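You operate a simulated robot arm through the tools that you are given. There is no shell and no other tool. Be economical: measure what you need, move in short steps, check, and stop when the job is done.

You are at the controls of a simulated robot arm. One attempt, no reset.

TASK
Move the blue-band tube to the spindle, strip its roving off and stand it in the clean tube crate.
Fine: the suction valve is open while it strips and shut at the end.

Only the result counts: the job must be done as asked and must still hold three seconds after the hand-in. Knocking over, shifting, dropping, spilling or breaking anything else fails it.

THE ROBOT
A 7-joint arm with a two-finger parallel gripper, fixed in place. Base frame: the origin is at the foot of the arm, x ahead of it, y to its left, z up; the work surface is at about z = 780. Readings come in mm, rad, newtons and seconds.
With the tool pointing down near the work surface it reaches from about 220 to 680 mm from the base axis. Its first joint turns from -1.152 to 1.152 rad. Payload 2.4 kg.
Tool frame: the origin (TCP) lies between the finger pads and is the grasp point; the fingertips stand 30 mm ahead of it; z points along the fingers, y is the line along which they close. Largest opening 94 mm; finger width 28, thickness 10; the body of the gripper, 50 by 96 mm, starts 55 mm behind the TCP.
Orientation is told as [roll, pitch, yaw] about the base's x, y, z axes, in that order, counted from this pose: with the fingers straight down and closing along the base's y, the tool's x points along the base's -x, its y along +y and its z along -z.

THE INTERFACE
- The arm moves only by the tool servo_tool. Its argument "plan" is one flat list of numbers, 7 for each row, row after row: the turn, a rotation vector about the tool's x, y, z in rad, then the shift along the tool's x, y, z in mm, then the opening, from 0 (shut) to 1 (fully open). In form: [wx, wy, wz, x, y, z, grip, wx, wy, wz, x, y, z, grip, ...]. A call has 1 to 10 rows; each row shifts and turns the commanded pose from where the row before left it, along the tool's axes as they then stand. Each row takes 0.2 s and may step no farther than 50 mm and 0.15 rad from the row before; otherwise, or with a gripper value out of range, the whole call is refused. A pose out of reach is approached as far as the arm can. The call stops where the force on the tool passes 40 N (or 10 N more than at its start, if that is more) or the arm is blocked; 0.2 s more then pass. Each finger travels about 153 mm/s and halts on what it meets, pressing with about 28 N; the grip force reading is that of the motor and also rises with nothing between the fingers. The clock runs only during rows and for 0.2 s after the last one: add rows that do not move to give the fingers time. It gives the time, the measured TCP pose, the force on the tool (base axes), the opening and the grip force at its end, in the units of the frame above (readings bear some noise).
- Cameras (640 x 400 px; columns grow to the right, rows downward): "scene" is fixed at [43.7, 477.3, 1441.7]; the picture's right is [-0.69, -0.73, 0.00], its down [-0.42, 0.39, -0.82] and it looks along [0.60, -0.56, -0.58] (base axes); focal length 214 px, centre (320, 200). "wrist" rides on the gripper at [-37, 0, -58] in the tool frame; the picture's right is [0.00, -1.00, 0.00], its down [0.97, 0.00, -0.24] and it looks along [0.24, 0.00, 0.97] (tool axes); focal length 218 px, centre (320, 200). There is no depth. A picture from a camera that has moved, and an enlarged one, comes with that camera's place and axes in the base frame and with its lens.
- capture(camera): a new picture of that camera. The clock stands still meanwhile.
- close_up(camera, box): a new picture of the part [left, top, right, bottom] of that camera's present view, enlarged. The clock stands still meanwhile.
- finish_job(): hands the job in; it is judged then, once.

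Go step by step. Nothing tells you positions but the pictures and the camera data: compare them with the known pose of the tool, close in by small moves and look again before you grip or let go. The budget is 120 turns and 68 pictures, counting those below and the enlarged ones. Unless the task says otherwise, let go and move clear before handing in, and close with one line.

The tools are called after "Request:" as a command line: name --argument value ..., lists and objects as JSON in quotes. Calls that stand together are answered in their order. servo_tool: Moves the arm, as the interface text tells. Its arguments: {"type":"object","properties":{"plan":{"type":"array"}},"required":["plan"]} The other tools are called the same way: capture (camera) takes a picture; close_up (camera, box) takes an enlarged picture of a part of a camera's view; finish_job () hands the job in.

At the start:

```text
t: 0.0
eef_pos: [319.4, 137.9, 1350.5]
ee_rot: [0.001, -0.001, -0.001]
wrist_force: [0.3, 0.3, -0.1]
gripper_width: 93.8
grasp_force: 0.2
```

scene: 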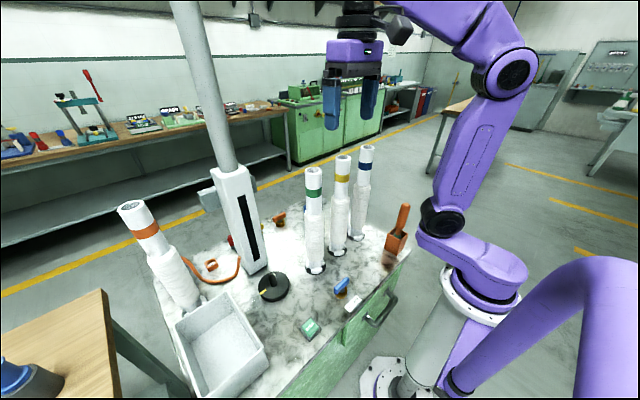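
wrist: 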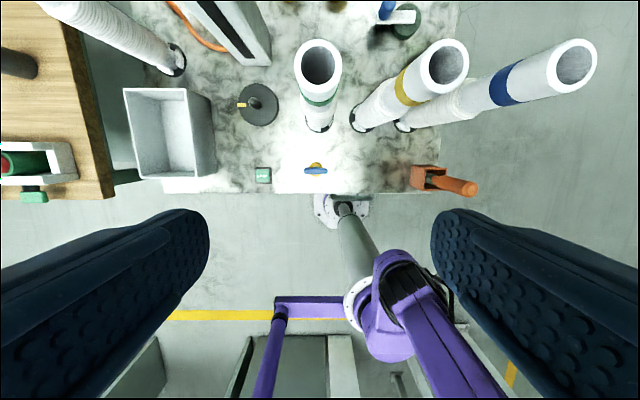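

I see four tubes (orange, green, yellow, blue bands), a column with a slot (suction/stripper), a black spindle-like disc, a grey crate, and small knobs. I'll take enlarged views to identify them.

Request:
close_up --camera "scene" --box '[100, 150, 420, 400]'

Request:
close_up --camera "wrist" --box '[60, 0, 380, 200]'

Request:
close_up --camera "wrist" --box '[300, 0, 620, 200]'

Request:
close_up --camera "scene" --box '[180, 150, 300, 310]'

```text
1.60 times, centred on (260, 275) of scene
camera zoom: at [43.7, 477.3, 1441.7], right [-0.69, -0.73, 0.0], down [-0.42, 0.39, -0.82], along [0.6, -0.56, -0.58], focal length 343 px, centre (416, 80)
```

zoom: 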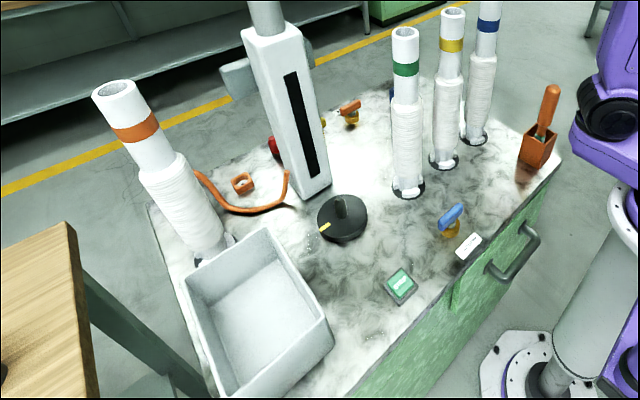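

```text
2.00 times, centred on (220, 100) of wrist
camera zoom: at [358.0, 138.3, 1407.4], right [0.0, -1.0, 0.0], down [-0.97, 0.0, 0.24], along [-0.24, 0.0, -0.97], focal length 436 px, centre (520, 400)
```

zoom: 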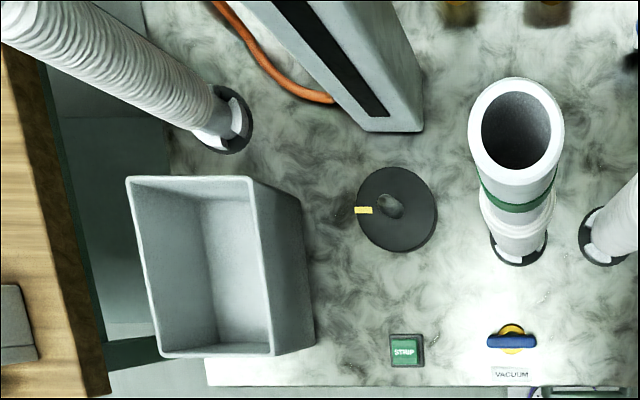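

```text
2.00 times, centred on (460, 100) of wrist
camera zoom: at [358.0, 138.3, 1407.4], right [0.0, -1.0, 0.0], down [-0.97, 0.0, 0.24], along [-0.24, 0.0, -0.97], focal length 436 px, centre (40, 400)
```

zoom: 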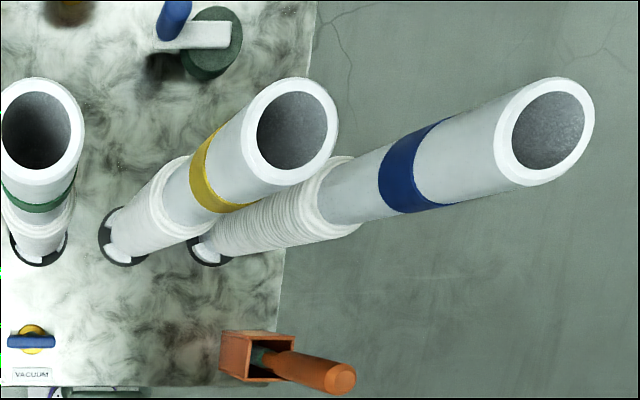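

```text
2.50 times, centred on (240, 230) of scene
camera zoom: at [43.7, 477.3, 1441.7], right [-0.69, -0.73, 0.0], down [-0.42, 0.39, -0.82], along [0.6, -0.56, -0.58], focal length 536 px, centre (520, 125)
```

zoom: 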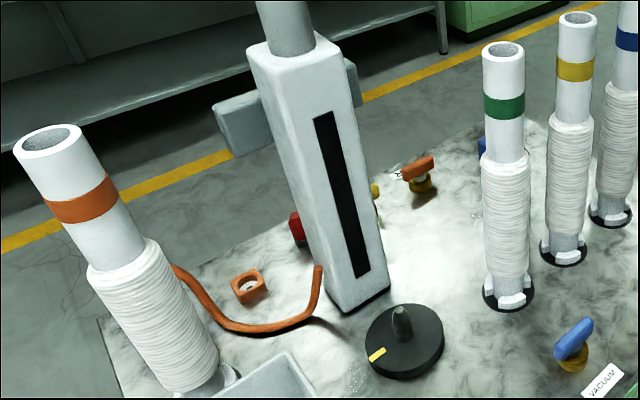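

The VACUUM valve is the blue handle near (291,149), the STRIP button is near (278,301), the spindle disc near (465,300), the blue-band tube base near (418,-94) with its top at about z 1185, and the crate near (390,550). I'll go down over the valve and button to inspect them.

Request:
servo_tool --plan '[0, 0, 0, 6, 8, 44, 1, 0, 0, 0, 6, 8, 44, 1, 0, 0, 0, 6, 8, 44, 1, 0, 0, 0, 6, 8, 44, 1, 0, 0, 0, 6, 8, 44, 1, 0, 0, 0, 6, 8, 44, 1, 0, 0, 0, 6, 8, 44, 1, 0, 0, 0, 6, 8, 44, 1]'

Request:
capture --camera "wrist"

Request:
close_up --camera "scene" --box '[260, 240, 400, 360]'

```text
t: 1.8
eef_pos: [272.0, 202.9, 997.9]
ee_rot: [-0.001, -0.001, 0.001]
wrist_force: [0.7, -0.6, 0.4]
gripper_width: 94.0
grasp_force: 0.0
```

```text
61 pictures are left
camera wrist: at [310.0, 201.4, 1054.2], right [0.0, -1.0, 0.0], down [-0.97, 0.0, 0.24], along [-0.24, 0.0, -0.97], focal length 218 px, centre (320, 200)
```

wrist: 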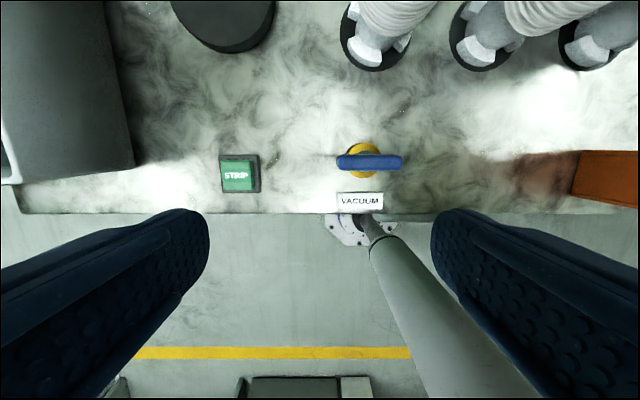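

```text
3.33 times, centred on (330, 300) of scene
camera zoom: at [43.7, 477.3, 1441.7], right [-0.69, -0.73, 0.0], down [-0.42, 0.39, -0.82], along [0.6, -0.56, -0.58], focal length 715 px, centre (287, -133)
```

zoom: 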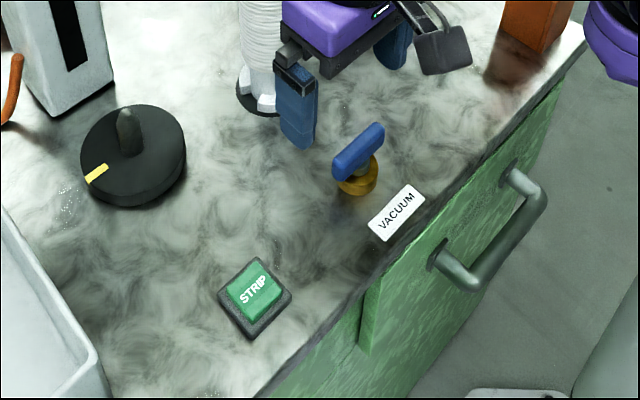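

The handle lies along y at about (293,148), roughly 70 mm long, and the button is at about (277,297). Next I rise and go above the blue-band tube to locate its top.

Request:
servo_tool --plan '[0, 0, 0, 0, -30, -39, 1, 0, 0, 0, 0, -30, -39, 1, 0, 0, 0, 0, -30, -39, 1, 0, 0, 0, 0, -30, -39, 1, 0, 0, 0, 0, -30, -39, 1, 0, 0, 0, 0, -30, -39, 1, 0, 0, 0, 0, -30, -39, 1, 0, 0, 0, -40, -28, 0, 1, 0, 0, 0, -40, -28, 0, 1, 0, 0, 0, -40, -28, 0, 1]'

Request:
capture --camera "wrist"

Request:
capture --camera "scene"

```text
t: 4.0
eef_pos: [391.8, -92.5, 1270.9]
ee_rot: [0.001, 0.002, -0.001]
wrist_force: [0.3, -0.1, -0.1]
gripper_width: 93.8
grasp_force: 0.0
```

```text
59 pictures are left
camera wrist: at [429.9, -92.6, 1328.1], right [0.0, -1.0, 0.0], down [-0.97, 0.0, 0.24], along [-0.24, 0.0, -0.97], focal length 218 px, centre (320, 200)
```

wrist: 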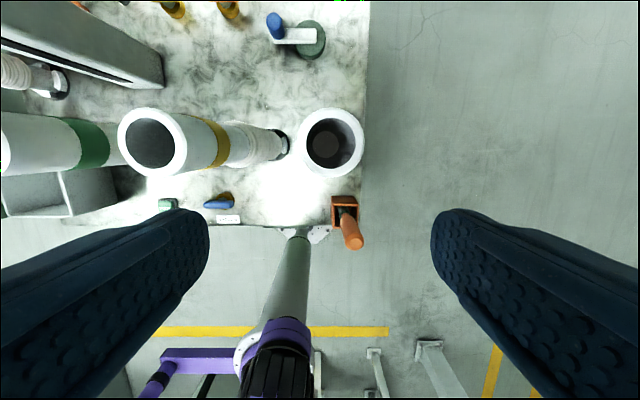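

```text
58 pictures are left
```

scene: 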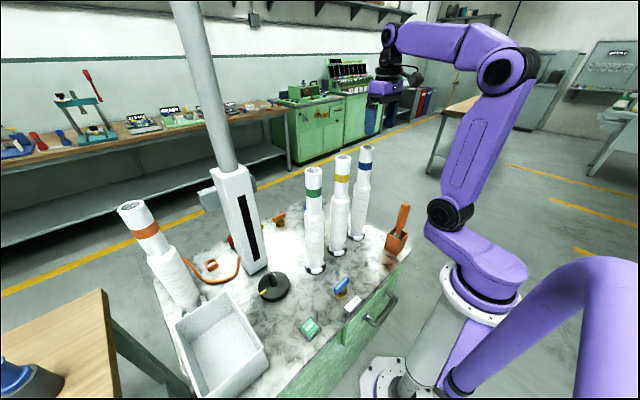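

The blue tube's top ring is near (431,-101), z about 1180. I line up above it and look again.

Request:
servo_tool --plan '[0, 0, 0, -20, -5, 10, 1, 0, 0, 0, -20, -4, 15, 1, 0, 0, 0, 0, 0, 0, 1]'

Request:
capture --camera "wrist"

Request:
close_up --camera "scene" --box '[320, 70, 440, 145]'

```text
t: 4.8
eef_pos: [431.4, -101.9, 1247.0]
ee_rot: [-0.001, 0.001, 0.0]
wrist_force: [-0.4, -0.5, 0.6]
gripper_width: 93.8
grasp_force: 0.0
```

```text
57 pictures are left
camera wrist: at [470.4, -100.8, 1303.3], right [0.0, -1.0, 0.0], down [-0.97, 0.0, 0.24], along [-0.24, 0.0, -0.97], focal length 218 px, centre (320, 200)
```

wrist: 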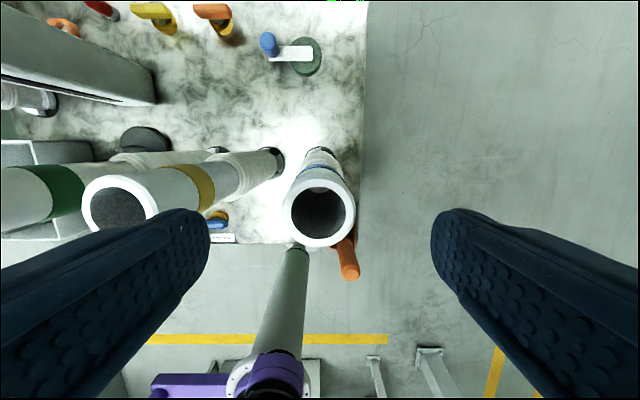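

```text
5.33 times, centred on (380, 108) of scene
camera zoom: at [43.7, 477.3, 1441.7], right [-0.69, -0.73, 0.0], down [-0.42, 0.39, -0.82], along [0.6, -0.56, -0.58], focal length 1144 px, centre (0, 693)
```

zoom: 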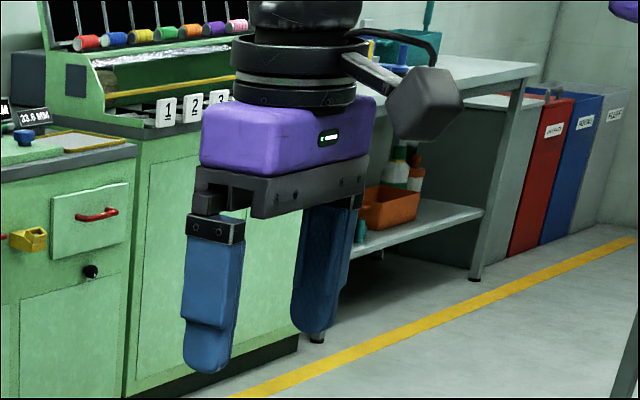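

Ring centre is at (431,-101) under the tool. I descend to z≈1147, gripping the bare upper part.

Request:
servo_tool --plan '[0, 0, 0, 0, 1, 25, 1, 0, 0, 0, 0, 0, 25, 1, 0, 0, 0, 0, 0, 25, 1, 0, 0, 0, 0, 0, 25, 1, 0, 0, 0, 0, 0, 0, 1]'

Request:
capture --camera "wrist"

Request:
close_up --camera "scene" --box '[300, 110, 420, 250]'

```text
t: 6.0
eef_pos: [431.8, -101.2, 1146.2]
ee_rot: [0.0, 0.0, 0.0]
wrist_force: [-0.1, -0.1, 0.7]
gripper_width: 94.3
grasp_force: 0.1
```

```text
55 pictures are left
camera wrist: at [470.2, -99.7, 1203.1], right [0.0, -1.0, 0.0], down [-0.97, 0.0, 0.24], along [-0.24, 0.0, -0.97], focal length 218 px, centre (320, 200)
```

wrist: 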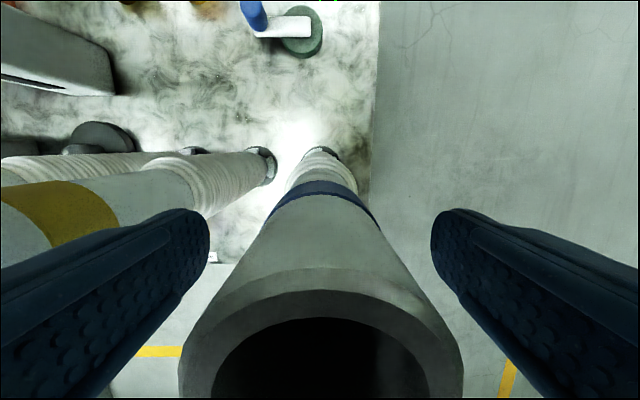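

```text
2.86 times, centred on (360, 180) of scene
camera zoom: at [43.7, 477.3, 1441.7], right [-0.69, -0.73, 0.0], down [-0.42, 0.39, -0.82], along [0.6, -0.56, -0.58], focal length 613 px, centre (206, 257)
```

zoom: 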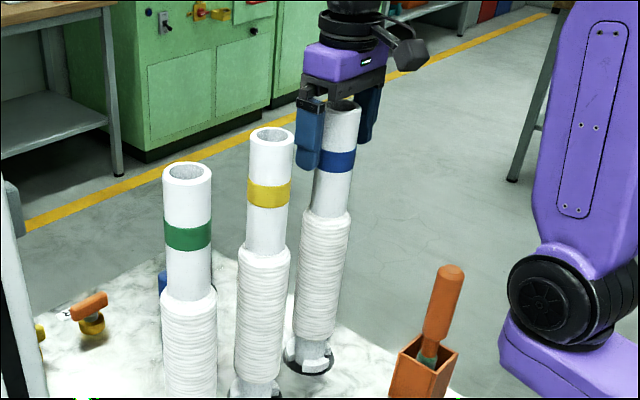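

The fingers straddle the bare tube above the roving. Closing now.

Request:
servo_tool --plan '[0, 0, 0, 0, 0, 0, 0.4, 0, 0, 0, 0, 0, 0, 0.2, 0, 0, 0, 0, 0, 0, 0.2, 0, 0, 0, 0, 0, 0, 0.1]'

```text
t: 7.0
eef_pos: [432.1, -100.2, 1147.5]
ee_rot: [-0.001, 0.0, 0.0]
wrist_force: [-0.2, -0.3, 0.1]
gripper_width: 45.7
grasp_force: 27.7
```

Gripped at 45.7 mm width. I lift straight up by 130 mm.

Request:
servo_tool --plan '[0, 0, 0, 0, 0, -10, 0, 0, 0, 0, 0, 0, -20, 0, 0, 0, 0, 0, 0, -25, 0, 0, 0, 0, 0, 0, -25, 0, 0, 0, 0, 0, 0, -25, 0, 0, 0, 0, 0, 0, -25, 0]'

Request:
capture --camera "scene"

```text
t: 8.4
eef_pos: [431.4, -100.8, 1277.5]
ee_rot: [0.0, 0.0, 0.001]
wrist_force: [-0.4, 0.3, -2.1]
gripper_width: 45.8
grasp_force: 28.6
```

```text
53 pictures are left
```

scene: 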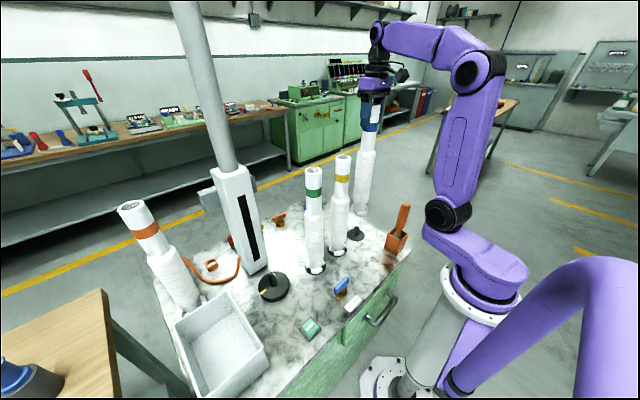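

The tube is off its peg and hanging straight. Next: back to x≈325, then across in y.

Request:
servo_tool --plan '[0, 0, 0, 35, 0, 0, 0, 0, 0, 0, 35, 0, 0, 0, 0, 0, 0, 35, 0, 0, 0, 0, 0, 0, 0, 40, 0, 0, 0, 0, 0, 0, 40, 0, 0, 0, 0, 0, 0, 40, 0, 0, 0, 0, 0, 0, 40, 0, 0, 0, 0, 0, 0, 40, 0, 0, 0, 0, 0, 0, 40, 0, 0]'

Request:
servo_tool --plan '[0, 0, 0, 0, 40, 0, 0, 0, 0, 0, 0, 40, 0, 0, 0, 0, 0, 0, 40, 0, 0, 0, 0, 0, 0, 35, 0, 0, 0, 0, 0, -30, 0, 0, 0, 0, 0, 0, -30, 0, 0, 0, 0, 0, 0, 0, 0, 0, 0]'

Request:
capture --camera "scene"

Request:
capture --camera "wrist"

```text
t: 10.4
eef_pos: [327.7, 141.1, 1277.4]
ee_rot: [0.0, 0.0, 0.001]
wrist_force: [-0.2, -0.2, -2.1]
gripper_width: 45.6
grasp_force: 27.8
```

```text
t: 12.0
eef_pos: [387.4, 293.9, 1276.1]
ee_rot: [0.001, 0.0, -0.001]
wrist_force: [-0.2, -1.0, -1.9]
gripper_width: 45.6
grasp_force: 28.4
```

```text
52 pictures are left
```

scene: 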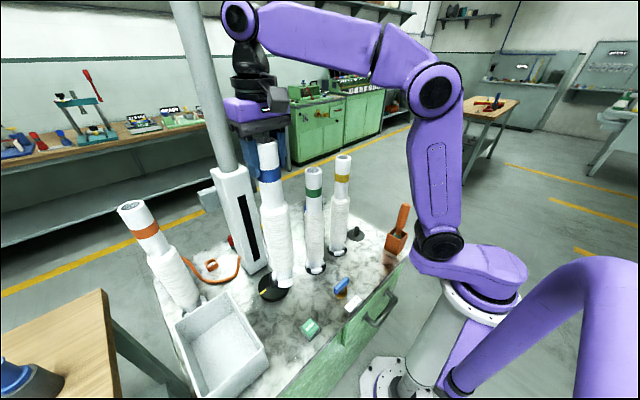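

```text
51 pictures are left
camera wrist: at [425.9, 295.0, 1332.8], right [0.0, -1.0, 0.0], down [-0.97, 0.0, 0.24], along [-0.24, 0.0, -0.97], focal length 218 px, centre (320, 200)
```

wrist: 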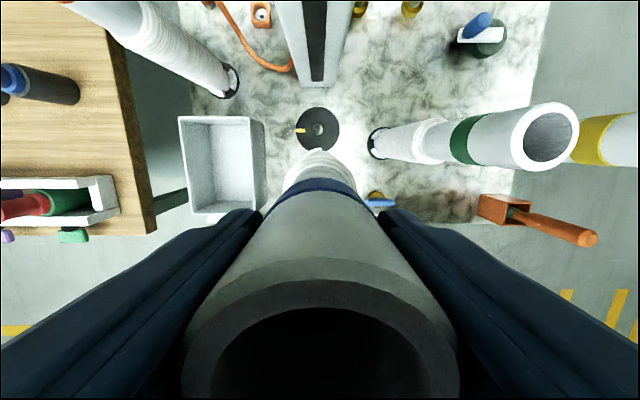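

The tube is between the crate and the green tube, heading for the spindle. I enlarge the spindle to fix its centre.

Request:
close_up --camera "wrist" --box '[270, 90, 370, 160]'

Request:
close_up --camera "wrist" --box '[160, 90, 300, 230]'

Request:
close_up --camera "scene" --box '[230, 230, 330, 310]'

```text
5.71 times, centred on (320, 125) of wrist
camera zoom: at [425.9, 295.0, 1332.8], right [0.0, -1.0, 0.0], down [-0.97, 0.0, 0.24], along [-0.24, 0.0, -0.97], focal length 1247 px, centre (320, 629)
```

zoom: 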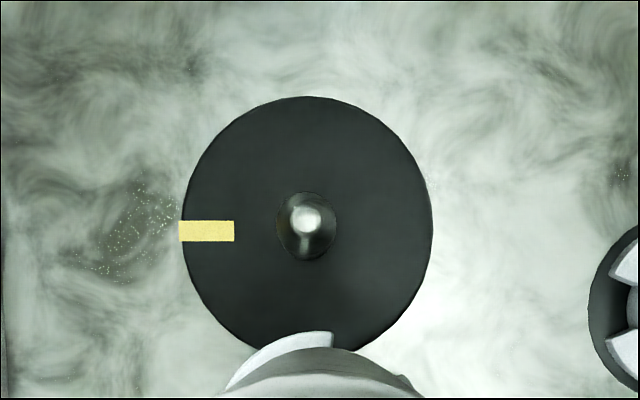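

```text
2.86 times, centred on (230, 160) of wrist
camera zoom: at [425.9, 295.0, 1332.8], right [0.0, -1.0, 0.0], down [-0.97, 0.0, 0.24], along [-0.24, 0.0, -0.97], focal length 624 px, centre (577, 314)
```

zoom: 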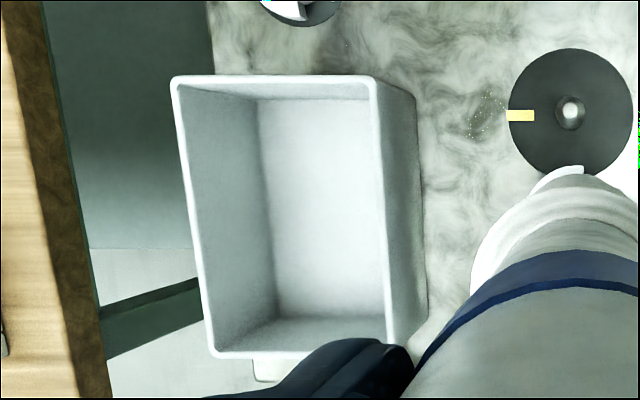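

```text
5.00 times, centred on (280, 270) of scene
camera zoom: at [43.8, 477.3, 1441.7], right [-0.69, -0.73, 0.0], down [-0.42, 0.39, -0.82], along [0.6, -0.56, -0.58], focal length 1072 px, centre (520, -150)
```

zoom: 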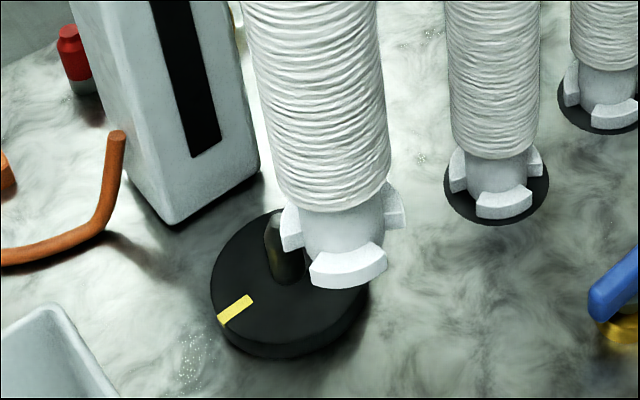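

Spindle centre comes out at about (463,300), top of its disc about z 800. I move over it and drop part way, stopping above the nub.

Request:
servo_tool --plan '[0, 0, 0, -25, 2, 0, 0, 0, 0, 0, -25, 2, 0, 0, 0, 0, 0, -25, 2, 0, 0, 0, 0, 0, 0, 0, 20, 0, 0, 0, 0, 0, 0, 15, 0, 0, 0, 0, 0, 0, 0, 0]'

Request:
close_up --camera "scene" --box '[220, 220, 340, 310]'

Request:
capture --camera "wrist"

```text
t: 13.4
eef_pos: [461.8, 299.9, 1241.4]
ee_rot: [0.0, 0.001, -0.001]
wrist_force: [-0.2, -0.1, -2.3]
gripper_width: 45.7
grasp_force: 28.4
```

```text
4.44 times, centred on (280, 265) of scene
camera zoom: at [43.8, 477.3, 1441.7], right [-0.69, -0.73, 0.0], down [-0.42, 0.39, -0.82], along [0.6, -0.56, -0.58], focal length 953 px, centre (498, -89)
```

zoom: 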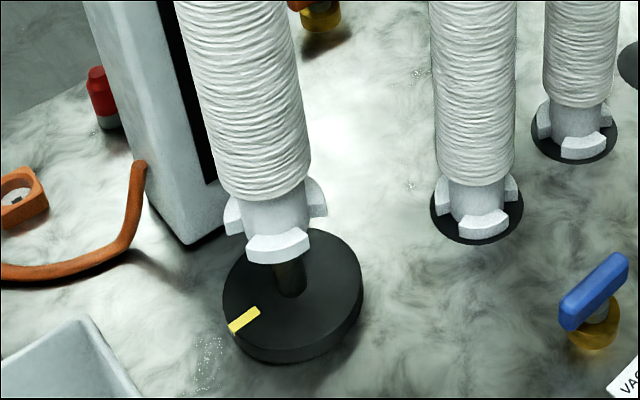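

```text
46 pictures are left
camera wrist: at [500.1, 301.3, 1298.5], right [0.0, -1.0, 0.0], down [-0.97, 0.0, 0.24], along [-0.24, 0.0, -0.97], focal length 218 px, centre (320, 200)
```

wrist: 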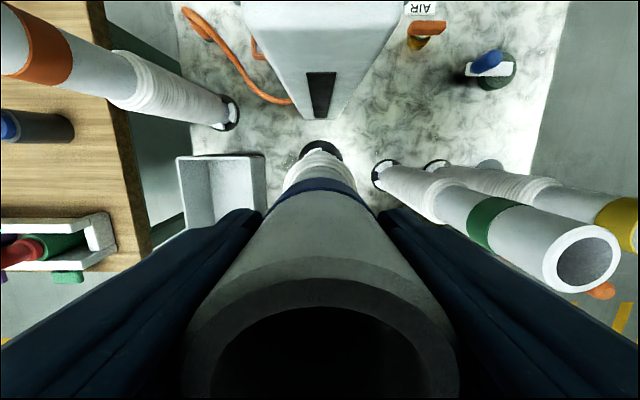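

The tube axis lines up with the nub. I lower 50 mm and check.

Request:
servo_tool --plan '[0, 0, 0, 0, 0, 10, 0, 0, 0, 0, 0, 0, 10, 0, 0, 0, 0, 0, 0, 10, 0, 0, 0, 0, 0, 0, 10, 0, 0, 0, 0, 0, 0, 10, 0]'

Request:
close_up --camera "scene" --box '[220, 220, 340, 310]'

```text
t: 14.6
eef_pos: [460.9, 302.0, 1190.3]
ee_rot: [-0.001, 0.001, 0.001]
wrist_force: [0.4, 0.7, -2.2]
gripper_width: 45.4
grasp_force: 28.3
```

```text
4.44 times, centred on (280, 265) of scene
camera zoom: at [43.7, 477.3, 1441.7], right [-0.69, -0.73, 0.0], down [-0.42, 0.39, -0.82], along [0.6, -0.56, -0.58], focal length 953 px, centre (498, -89)
```

zoom: 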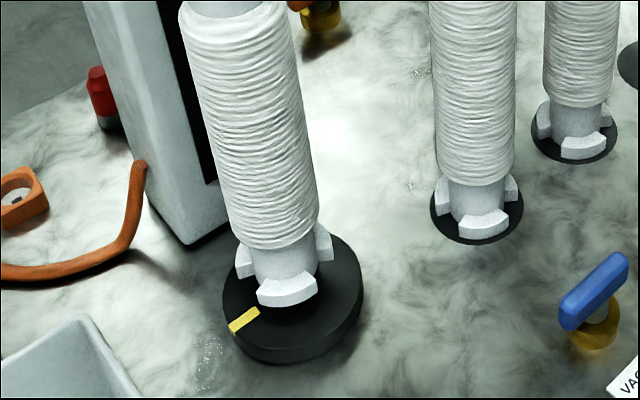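

No contact force and the nub is inside the bore. I keep lowering in small steps until it seats.

Request:
servo_tool --plan '[0, 0, 0, 0, 0, 6, 0, 0, 0, 0, 0, 0, 6, 0, 0, 0, 0, 0, 0, 5, 0, 0, 0, 0, 0, 0, 4, 0, 0, 0, 0, 0, 0, 3, 0]'

Request:
close_up --camera "scene" --box '[220, 220, 340, 310]'

```text
t: 15.8
eef_pos: [461.4, 300.9, 1168.9]
ee_rot: [-0.001, 0.001, -0.001]
wrist_force: [-0.1, -0.1, -2.7]
gripper_width: 45.5
grasp_force: 27.9
```

```text
4.44 times, centred on (280, 265) of scene
camera zoom: at [43.7, 477.3, 1441.7], right [-0.69, -0.73, 0.0], down [-0.42, 0.39, -0.82], along [0.6, -0.56, -0.58], focal length 953 px, centre (498, -89)
```

zoom: 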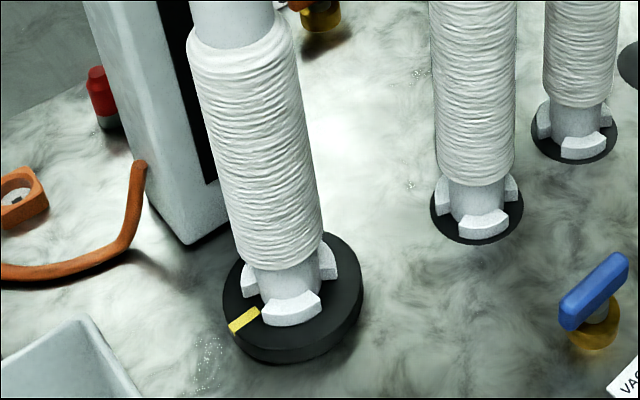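

Almost seated; a few more millimetres.

Request:
servo_tool --plan '[0, 0, 0, 0, 0, 3, 0, 0, 0, 0, 0, 0, 3, 0, 0, 0, 0, 0, 0, 3, 0, 0, 0, 0, 0, 0, 3, 0, 0, 0, 0, 0, 0, 2, 0]'

Request:
close_up --camera "scene" --box '[220, 220, 340, 310]'

```text
t: 17.0
eef_pos: [461.4, 301.4, 1154.6]
ee_rot: [0.0, -0.001, 0.001]
wrist_force: [-2.2, -2.0, 22.3]
gripper_width: 45.8
grasp_force: 28.2
```

```text
4.44 times, centred on (280, 265) of scene
camera zoom: at [43.3, 477.1, 1441.8], right [-0.69, -0.73, 0.0], down [-0.42, 0.39, -0.82], along [0.6, -0.56, -0.58], focal length 953 px, centre (498, -89)
```

zoom: 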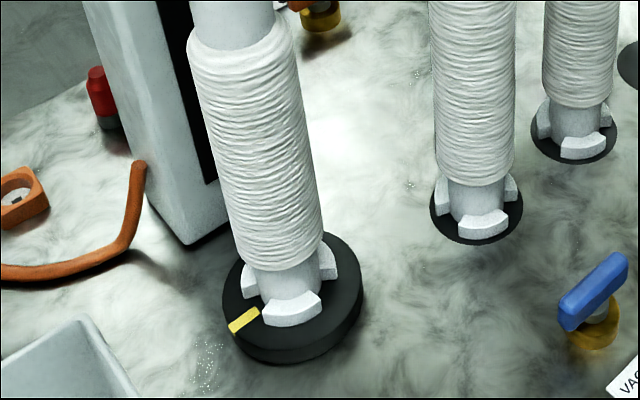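

The force says it has seated (the fingers slid a little on the tube). I look closer at the seat.

Request:
servo_tool --plan '[0, 0, 0, 0, 0, -3, 0.05, 0, 0, 0, 0, 0, -2, 0.3, 0, 0, 0, 0, 0, 0, 0.6, 0, 0, 0, 0, 0, 0, 0.8, 0, 0, 0, 0, 0, 0, 1]'

Request:
close_up --camera "scene" --box '[250, 260, 306, 295]'

Request:
capture --camera "scene"

```text
t: 18.2
eef_pos: [461.2, 301.0, 1159.1]
ee_rot: [0.001, 0.0, 0.0]
wrist_force: [0.2, 0.5, -0.7]
gripper_width: 93.8
grasp_force: 0.1
```

```text
11.43 times, centred on (278, 278) of scene
camera zoom: at [43.7, 477.3, 1441.7], right [-0.69, -0.73, 0.0], down [-0.42, 0.39, -0.82], along [0.6, -0.56, -0.58], focal length 2451 px, centre (800, -686)
```

zoom: 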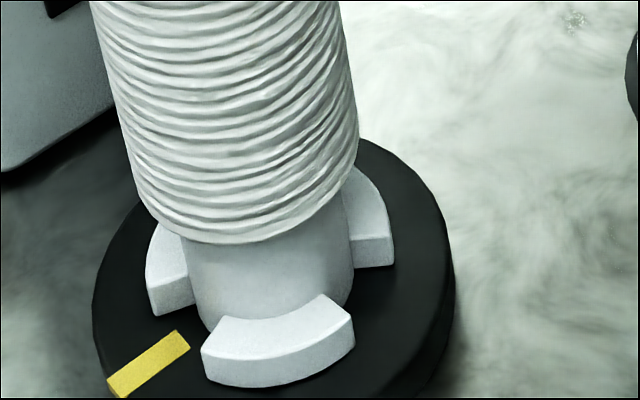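

```text
41 pictures are left
```

scene: 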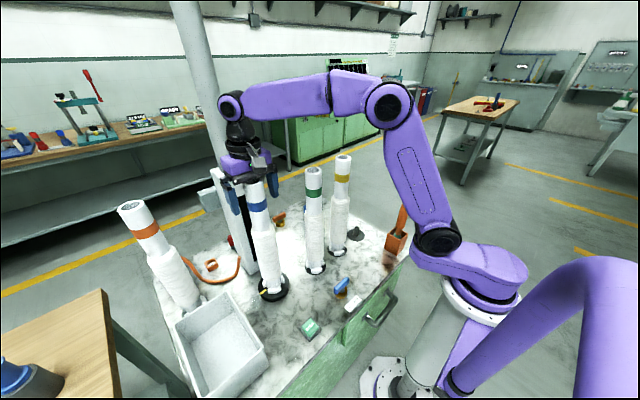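

The tube stands flush and concentric on the spindle, released. I back straight up, then head to the VACUUM valve.

Request:
servo_tool --plan '[0, 0, 0, 0, 0, -30, 1, 0, 0, 0, 0, 0, -40, 1, 0, 0, 0, 0, 0, -40, 1, 0, 0, 0, 40, -38, 0, 1, 0, 0, 0, 30, -38, 0, 1, 0, 0, 0, 30, -38, 0, 1, 0, 0, 0, 30, -38, 0, 1, 0, 0, 0, 40, 0, 0, 1]'

Request:
servo_tool --plan '[0, 0, 0.15, 0, 0, 30, 1, 0, 0, 0.15, 0, 0, 30, 1, 0, 0, 0.15, 0, 0, 30, 1, 0, 0, 0.15, 0, 0, 30, 1, 0, 0, 0.15, 0, 0, 30, 1, 0, 0, 0.15, 0, 0, 30, 1, 0, 0, 0.15, 0, 0, 30, 1, 0, 0, 0.15, 0, 0, 30, 1, 0, 0, 0.15, 0, 0, 30, 1, 0, 0, 0.15, 0, 0, 30, 1]'

Request:
servo_tool --plan '[0, 0, 0.0708, 0, 0, 30, 1, 0, 0, 0, 0, 0, 0, 1]'

Request:
capture --camera "wrist"

Request:
capture --camera "scene"

```text
refused: row 4 steps farther than a row can; nothing moved
```

```text
t: 18.6
eef_pos: [464.0, 302.6, 1145.3]
ee_rot: [0.019, -0.02, -0.119]
wrist_force: [-1.2, -0.9, 10.2]
gripper_width: 94.1
grasp_force: 0.0
stopped in row 2: the force on the tool passed its limit (the readings are from after the stop); the commanded pose is now the measured one
```

```text
t: 18.9
eef_pos: [465.1, 304.4, 1147.7]
ee_rot: [0.035, -0.036, -0.135]
wrist_force: [-1.5, -1.0, 10.0]
gripper_width: 93.7
grasp_force: 0.0
stopped in row 1: the force on the tool passed its limit (the readings are from after the stop); the commanded pose is now the measured one
```

```text
40 pictures are left
camera wrist: at [501.1, 297.3, 1204.1], right [-0.14, -0.99, -0.03], down [-0.97, 0.13, 0.2], along [-0.2, 0.06, -0.98], focal length 218 px, centre (320, 200)
```

wrist: 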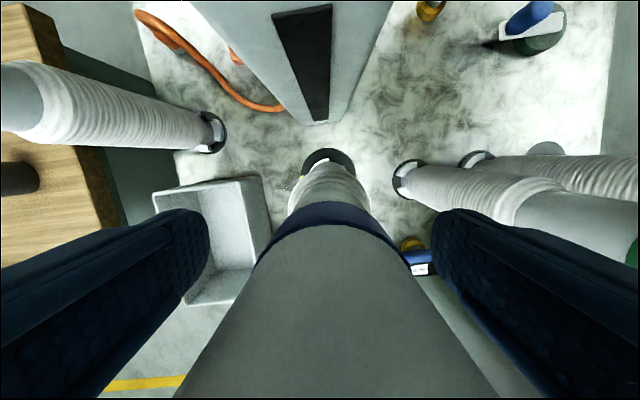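

```text
39 pictures are left
```

scene: 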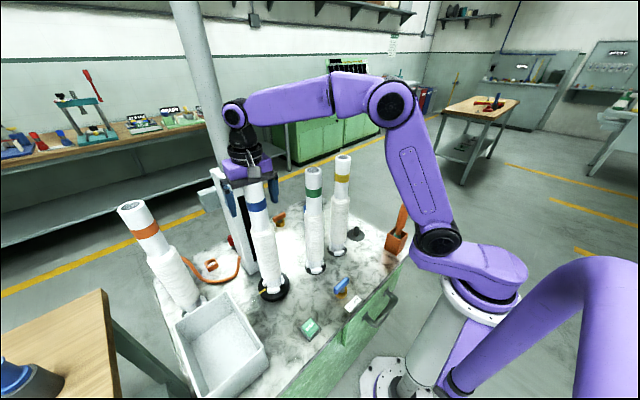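

That was my mistake: the first call was refused and the queued descents then pressed the palm lightly on the tube's top. The tube still looks upright, so I ease off upward now, one call at a time.

Request:
servo_tool --plan '[0, 0, 0, 0, 0, -5, 1, 0, 0, 0, 0, 0, -10, 1]'

```text
t: 19.5
eef_pos: [463.7, 302.6, 1158.8]
ee_rot: [0.029, -0.033, -0.137]
wrist_force: [0.7, -0.2, -0.1]
gripper_width: 94.1
grasp_force: 0.1
```

Clear of the tube. I rise 110 mm and take out the small tilt.

Request:
servo_tool --plan '[0, 0, 0, 0, 0, -20, 1, 0.025, 0.037, 0, 0, 0, -20, 1, 0, 0, 0, 0, 0, -40, 1, 0, 0, 0, 0, 0, -40, 1]'

Request:
capture --camera "scene"

```text
t: 20.5
eef_pos: [464.3, 301.3, 1279.9]
ee_rot: [0.005, 0.005, -0.136]
wrist_force: [-0.5, -0.9, -0.2]
gripper_width: 94.1
grasp_force: 0.1
```

```text
38 pictures are left
```

scene: 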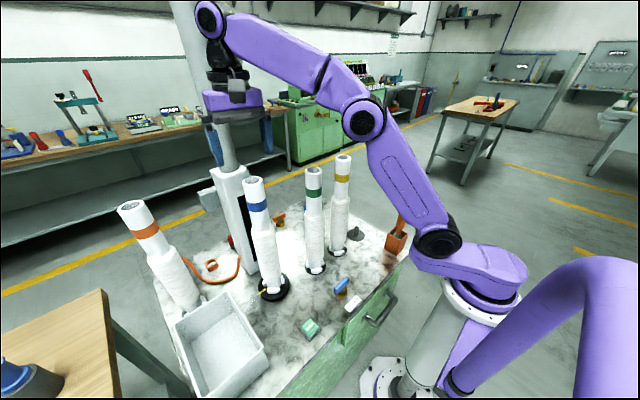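

The tube stands well on the spindle. Moving high over to the valve.

Request:
servo_tool --plan '[0, 0, 0, 28.7, -34.8, 0, 1, 0, 0, 0, 28.7, -34.8, 0, 1, 0, 0, 0, 28.7, -34.8, 0, 1, 0, 0, 0, 28.7, -34.8, 0, 1, 0, 0, 0, 28.7, -34.8, 0, 1]'

```text
t: 21.7
eef_pos: [298.0, 147.9, 1279.5]
ee_rot: [0.005, 0.005, -0.138]
wrist_force: [-0.8, 0.3, 0.3]
gripper_width: 94.0
grasp_force: 0.1
```

Request:
servo_tool --plan '[0.005, -0.005, 0.143, 0, 0, 30, 1, 0, 0, 0.143, 0, 0, 30, 1, 0, 0, 0.143, 0, 0, 30, 1, 0, 0, 0.143, 0, 0, 30, 1, 0, 0, 0.143, 0, 0, 30, 1, 0, 0, 0.143, 0, 0, 30, 1, 0, 0, 0.143, 0, 0, 30, 1, 0, 0, 0.143, 0, 0, 30, 1, 0, 0, 0.143, 0, 0, 30, 1, 0, 0, 0.145, 0, 0, 30, 1]'

Request:
capture --camera "wrist"

```text
t: 23.9
eef_pos: [298.3, 149.4, 979.3]
ee_rot: [0.002, 0.0, -1.57]
wrist_force: [0.0, 0.4, -0.3]
gripper_width: 93.9
grasp_force: 0.0
```

```text
37 pictures are left
camera wrist: at [299.3, 112.6, 1035.5], right [-1.0, 0.0, 0.0], down [0.0, 0.97, 0.24], along [0.0, 0.24, -0.97], focal length 218 px, centre (320, 200)
```

wrist: 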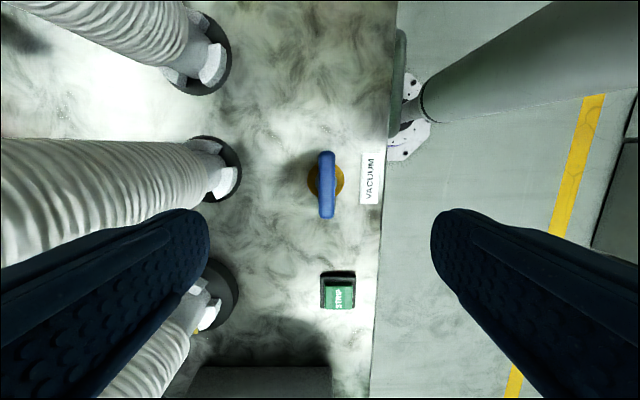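

The handle bar lies along y, centred near (292.5,150.5), 70 by 17 mm. I check its height in an enlarged scene view before gripping.

Request:
close_up --camera "scene" --box '[315, 265, 371, 300]'

```text
11.43 times, centred on (343, 282) of scene
camera zoom: at [43.7, 477.3, 1441.7], right [-0.69, -0.73, 0.0], down [-0.42, 0.39, -0.82], along [0.6, -0.56, -0.58], focal length 2451 px, centre (57, -743)
```

zoom: 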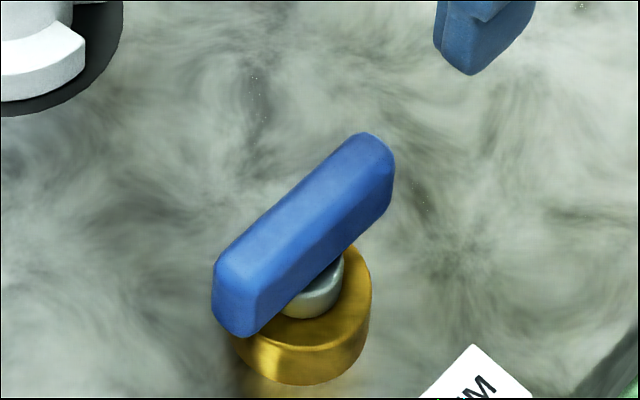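

Handle spans about z 805–825 on a stem above the yellow collar. I'll lower so only the fingertips (z≈808) straddle it.

Request:
servo_tool --plan '[0, 0, 0, 1, -6, 40, 1, 0, 0, 0, 0, 0, 40, 1, 0, 0, 0, 0, 0, 30, 1, 0, 0, 0, 0, 0, 20, 1, 0, 0, 0, 0, 0, 10, 1, 0, 0, 0, 0, 0, 0, 1]'

Request:
capture --camera "wrist"

Request:
close_up --camera "scene" --box '[295, 245, 391, 305]'

```text
t: 25.3
eef_pos: [292.0, 149.0, 838.9]
ee_rot: [0.001, 0.0, -1.568]
wrist_force: [0.0, -0.3, 0.8]
gripper_width: 93.7
grasp_force: 0.2
```

```text
35 pictures are left
camera wrist: at [293.5, 113.8, 896.4], right [-1.0, 0.0, 0.0], down [0.0, 0.97, 0.24], along [0.0, 0.24, -0.97], focal length 218 px, centre (320, 200)
```

wrist: 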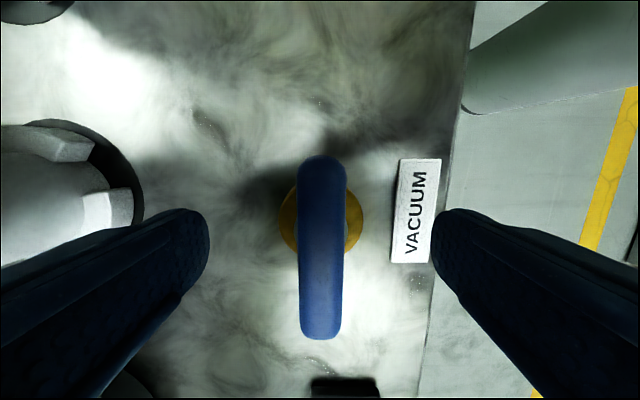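

```text
6.67 times, centred on (343, 275) of scene
camera zoom: at [43.7, 477.3, 1441.7], right [-0.69, -0.73, 0.0], down [-0.42, 0.39, -0.82], along [0.6, -0.56, -0.58], focal length 1430 px, centre (167, -300)
```

zoom: 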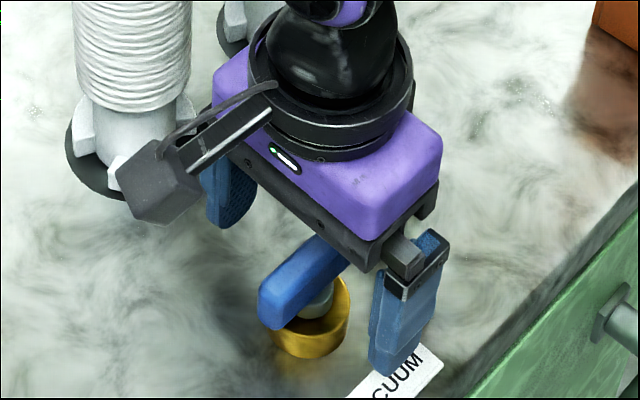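

Well centred on the handle. Closing the fingertips on it.

Request:
servo_tool --plan '[0, 0, 0, 1, 0, 2, 1, 0, 0, 0, 0, 0, 0, 0.5, 0, 0, 0, 0, 0, 0, 0.2, 0, 0, 0, 0, 0, 0, 0.1, 0, 0, 0, 0, 0, 0, 0.1]'

```text
t: 26.5
eef_pos: [292.1, 151.1, 838.8]
ee_rot: [0.001, 0.001, -1.566]
wrist_force: [-1.8, 1.3, 1.4]
gripper_width: 20.5
grasp_force: 44.4
```

Gripped. I try a gentle turn counter-clockwise (seen from above) first.

Request:
servo_tool --plan '[0, 0, -0.1, 0, 0, 0, 0.1, 0, 0, -0.1, 0, 0, 0, 0.1, 0, 0, -0.1, 0, 0, 0, 0.1]'

Request:
capture --camera "wrist"

```text
t: 27.3
eef_pos: [291.8, 150.9, 838.8]
ee_rot: [0.0, -0.001, -1.263]
wrist_force: [-7.7, 10.1, 33.2]
gripper_width: 20.3
grasp_force: 45.0
```

```text
33 pictures are left
camera wrist: at [303.9, 116.3, 894.3], right [-0.95, -0.3, 0.0], down [-0.29, 0.93, 0.24], along [-0.07, 0.23, -0.97], focal length 218 px, centre (320, 200)
```

wrist: 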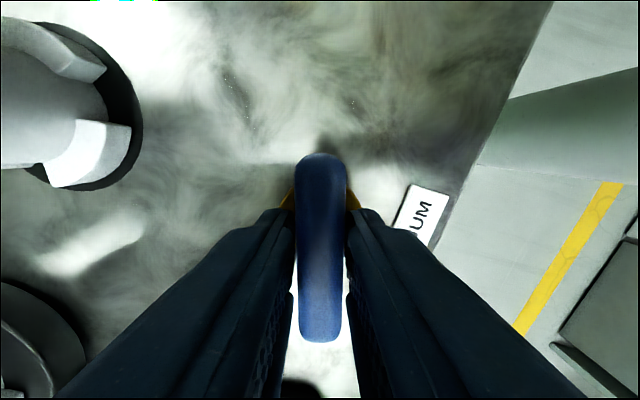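

The handle follows the turn. There is some upward load, so I ease up 1 mm and continue.

Request:
servo_tool --plan '[0, 0, 0, 0, 0, -1, 0.1, 0, 0, -0.1, 0, 0, 0, 0.1, 0, 0, -0.1, 0, 0, 0, 0.1, 0, 0, -0.1, 0, 0, 0, 0.1]'

```text
t: 28.3
eef_pos: [291.0, 150.4, 839.0]
ee_rot: [0.0, 0.0, -0.968]
wrist_force: [-10.8, 3.4, -4.7]
gripper_width: 20.2
grasp_force: 45.3
```

Request:
servo_tool --plan '[0, 0, -0.12, 0, 0, 0, 0.1, 0, 0, -0.12, 0, 0, 0, 0.1, 0, 0, -0.12, 0, 0, 0, 0.1, 0, 0, -0.12, 0, 0, 0, 0.1]'

Request:
capture --camera "wrist"

```text
t: 29.2
eef_pos: [291.3, 150.5, 840.0]
ee_rot: [-0.001, -0.001, -0.6]
wrist_force: [-1.9, 0.0, 12.7]
gripper_width: 19.8
grasp_force: 45.0
stopped in row 4: the force on the tool passed its limit (the readings are from after the stop); the commanded pose is now the measured one
```

```text
32 pictures are left
camera wrist: at [322.9, 129.9, 895.6], right [-0.56, -0.83, 0.0], down [-0.8, 0.55, 0.24], along [-0.2, 0.13, -0.97], focal length 218 px, centre (320, 200)
```

wrist: 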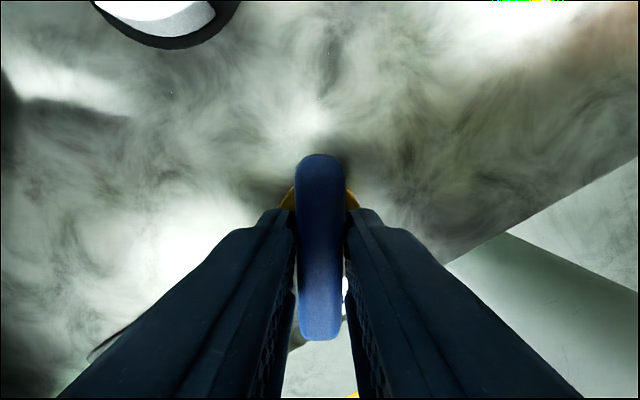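

Turned about 55°. I continue in smaller steps, 1 mm higher.

Request:
servo_tool --plan '[0, 0, -0.06, 0, 0, -1, 0.1, 0, 0, -0.08, 0, 0, 0, 0.1, 0, 0, -0.08, 0, 0, 0, 0.1, 0, 0, -0.08, 0, 0, 0, 0.1]'

```text
t: 29.6
eef_pos: [290.3, 150.0, 841.0]
ee_rot: [0.001, 0.0, -0.548]
wrist_force: [-1.7, -1.8, 16.0]
gripper_width: 15.6
grasp_force: 45.2
stopped in row 2: the force on the tool passed its limit (the readings are from after the stop); the commanded pose is now the measured one
```

Request:
capture --camera "wrist"

Request:
close_up --camera "scene" --box '[305, 250, 385, 300]'

```text
31 pictures are left
camera wrist: at [324.0, 131.3, 897.4], right [-0.52, -0.85, 0.0], down [-0.83, 0.51, 0.24], along [-0.2, 0.13, -0.97], focal length 218 px, centre (320, 200)
```

wrist: 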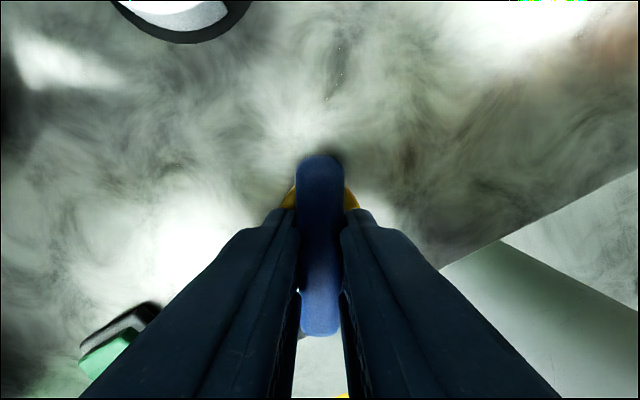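

```text
8.00 times, centred on (345, 275) of scene
camera zoom: at [43.6, 477.2, 1441.7], right [-0.69, -0.73, 0.0], down [-0.42, 0.39, -0.82], along [0.6, -0.56, -0.58], focal length 1716 px, centre (120, -400)
```

zoom: 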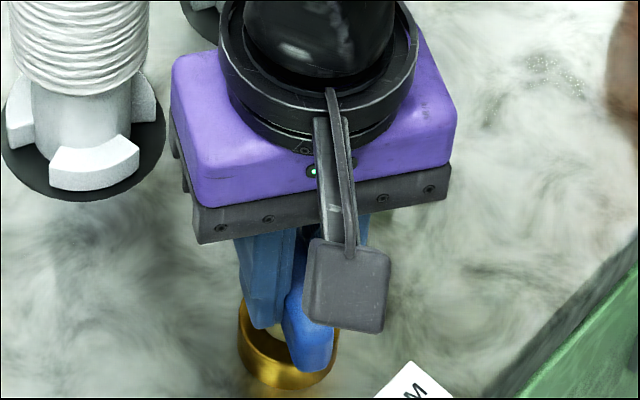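

The grip slipped up onto the handle's edge. I open, look at the handle's actual angle, then regrip lower.

Request:
servo_tool --plan '[0, 0, 0, 0, 0, 0, 0.4, 0, 0, 0, 0, 0, 0, 0.6, 0, 0, 0, 0, 0, 0, 0.6]'

Request:
capture --camera "wrist"

```text
t: 30.4
eef_pos: [291.7, 150.6, 838.9]
ee_rot: [0.0, 0.0, -0.549]
wrist_force: [-0.7, 0.2, 0.0]
gripper_width: 56.3
grasp_force: 0.0
```

```text
29 pictures are left
camera wrist: at [324.2, 131.5, 897.1], right [-0.52, -0.85, 0.0], down [-0.83, 0.51, 0.24], along [-0.2, 0.13, -0.97], focal length 218 px, centre (320, 200)
```

wrist: 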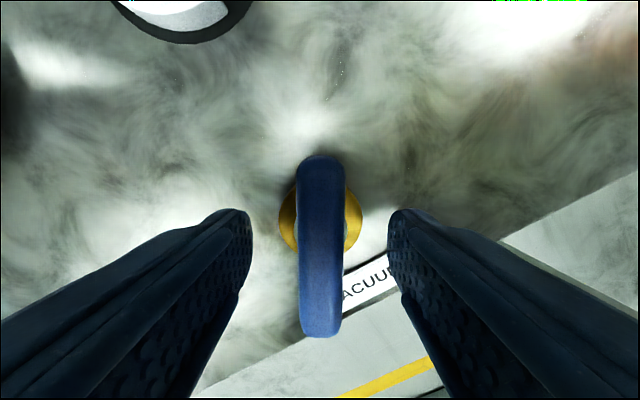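

The handle is held at that angle (about 58° turned). I lower 5 mm and regrip.

Request:
servo_tool --plan '[0, 0, 0, 0, 0, 3, 0.6, 0, 0, 0, 0, 0, 2, 0.6, 0, 0, 0, 0, 0, 0, 0.2, 0, 0, 0, 0, 0, 0, 0.1, 0, 0, 0, 0, 0, 0, 0.1]'

```text
t: 31.6
eef_pos: [291.7, 149.5, 836.4]
ee_rot: [0.001, 0.0, -0.552]
wrist_force: [-1.0, -4.5, -3.7]
gripper_width: 20.6
grasp_force: 45.2
```

Request:
servo_tool --plan '[0, 0, -0.08, 0, 0, 0, 0.1, 0, 0, -0.08, 0, 0, 0, 0.1, 0, 0, -0.08, 0, 0, 0, 0.1, 0, 0, -0.08, 0, 0, 0, 0.1, 0, 0, -0.08, 0, 0, 0, 0.1, 0, 0, -0.08, 0, 0, 0, 0.1]'

```text
t: 33.0
eef_pos: [290.1, 150.4, 835.2]
ee_rot: [-0.002, 0.001, -0.07]
wrist_force: [-2.2, -11.1, -19.9]
gripper_width: 20.4
grasp_force: 45.0
```

Nearly at 90°. I turn the last bit.

Request:
servo_tool --plan '[0, 0, -0.04, 0, 0, 0, 0.1, 0, 0, -0.04, 0, 0, 0, 0.1, 0, 0, -0.04, 0, 0, 0, 0.1]'

Request:
servo_tool --plan '[0, 0, 0, 0, 0, 0, 0.3, 0, 0, 0, 0, 0, 0, 0.7, 0, 0, 0, 0, 0, 0, 0.8]'

Request:
capture --camera "wrist"

```text
t: 33.8
eef_pos: [291.2, 148.9, 835.8]
ee_rot: [-0.002, 0.0, 0.047]
wrist_force: [-3.8, -13.4, -19.6]
gripper_width: 21.3
grasp_force: 44.7
```

```text
t: 34.6
eef_pos: [291.4, 151.0, 836.1]
ee_rot: [-0.001, -0.004, 0.05]
wrist_force: [0.4, 0.1, 0.7]
gripper_width: 75.3
grasp_force: 0.1
```

```text
28 pictures are left
camera wrist: at [329.9, 152.9, 892.2], right [0.05, -1.0, 0.0], down [-0.97, -0.05, 0.24], along [-0.24, -0.01, -0.97], focal length 218 px, centre (320, 200)
```

wrist: 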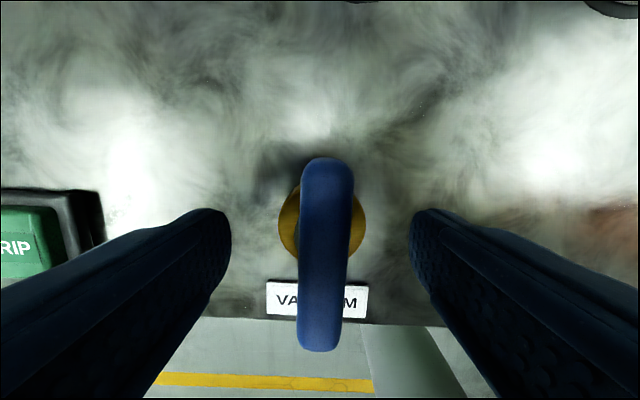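

The handle stopped at its 90° end stop (along x), so the valve is taken as open. Now I rise, close the fingers and go above STRIP.

Request:
servo_tool --plan '[0, 0, 0, 0, 0, -40, 0.8, 0, 0, 0.05, 0, 0, -30, 0.5, 0, 0, 0, 0, 40, 0, 0, 0, 0, 0, 5, 40, 0, 0, 0, 0, 0, 5, 40, 0, 0, 0, 0, 0, 4, 26, 0, 0, 0, 0, 0, 0, 0, 0, 0]'

Request:
capture --camera "wrist"

Request:
close_up --camera "scene" --box '[270, 270, 366, 345]'

```text
t: 36.2
eef_pos: [276.8, 297.3, 905.4]
ee_rot: [-0.001, -0.001, 0.0]
wrist_force: [0.0, -0.2, -0.1]
gripper_width: 0.0
grasp_force: 28.7
```

```text
27 pictures are left
camera wrist: at [315.0, 297.6, 962.7], right [0.0, -1.0, 0.0], down [-0.97, 0.0, 0.24], along [-0.24, 0.0, -0.97], focal length 218 px, centre (320, 200)
```

wrist: 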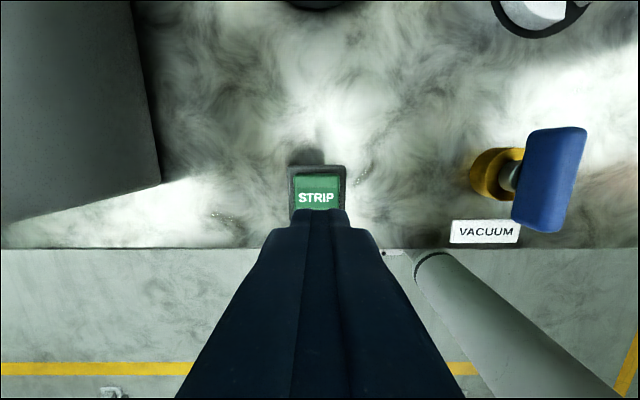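

```text
5.33 times, centred on (318, 308) of scene
camera zoom: at [43.7, 477.3, 1441.7], right [-0.69, -0.73, 0.0], down [-0.42, 0.39, -0.82], along [0.6, -0.56, -0.58], focal length 1144 px, centre (331, -373)
```

zoom: 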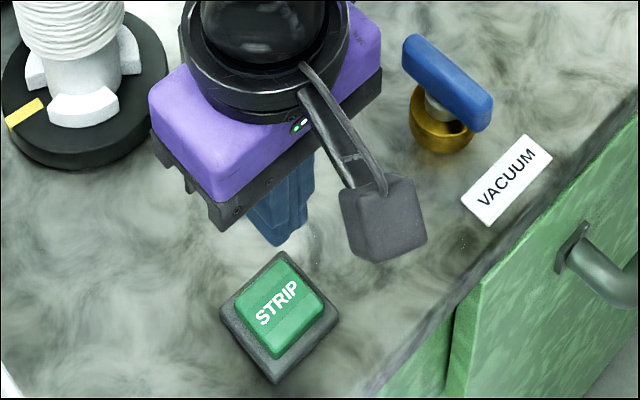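

The button is centred under the fingertips at about (277.5,299.5), its top near z 800. I press down carefully.

Request:
servo_tool --plan '[0, 0, 0, 0, 2, 25, 0, 0, 0, 0, 0, 0, 25, 0, 0, 0, 0, 0, 0, 10, 0, 0, 0, 0, 0, 0, 5, 0, 0, 0, 0, 0, 0, 3, 0, 0, 0, 0, 0, 0, 3, 0]'

Request:
close_up --camera "scene" --box '[220, 180, 380, 340]'

```text
t: 37.6
eef_pos: [277.6, 298.0, 834.3]
ee_rot: [0.0, -0.002, -0.002]
wrist_force: [-0.6, 0.2, -0.7]
gripper_width: 0.0
grasp_force: 27.8
```

```text
2.50 times, centred on (300, 260) of scene
camera zoom: at [43.7, 477.3, 1441.7], right [-0.69, -0.73, 0.0], down [-0.42, 0.39, -0.82], along [0.6, -0.56, -0.58], focal length 536 px, centre (370, 50)
```

zoom: 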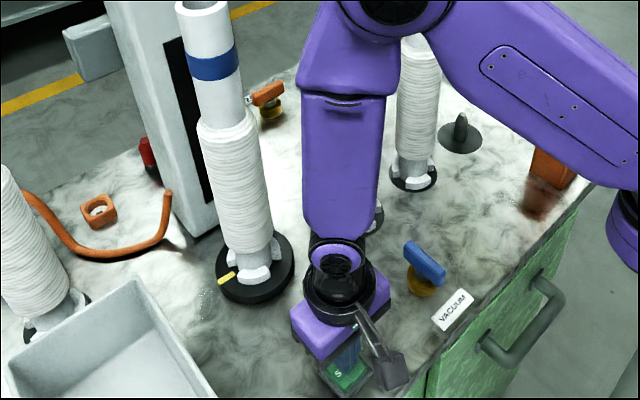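

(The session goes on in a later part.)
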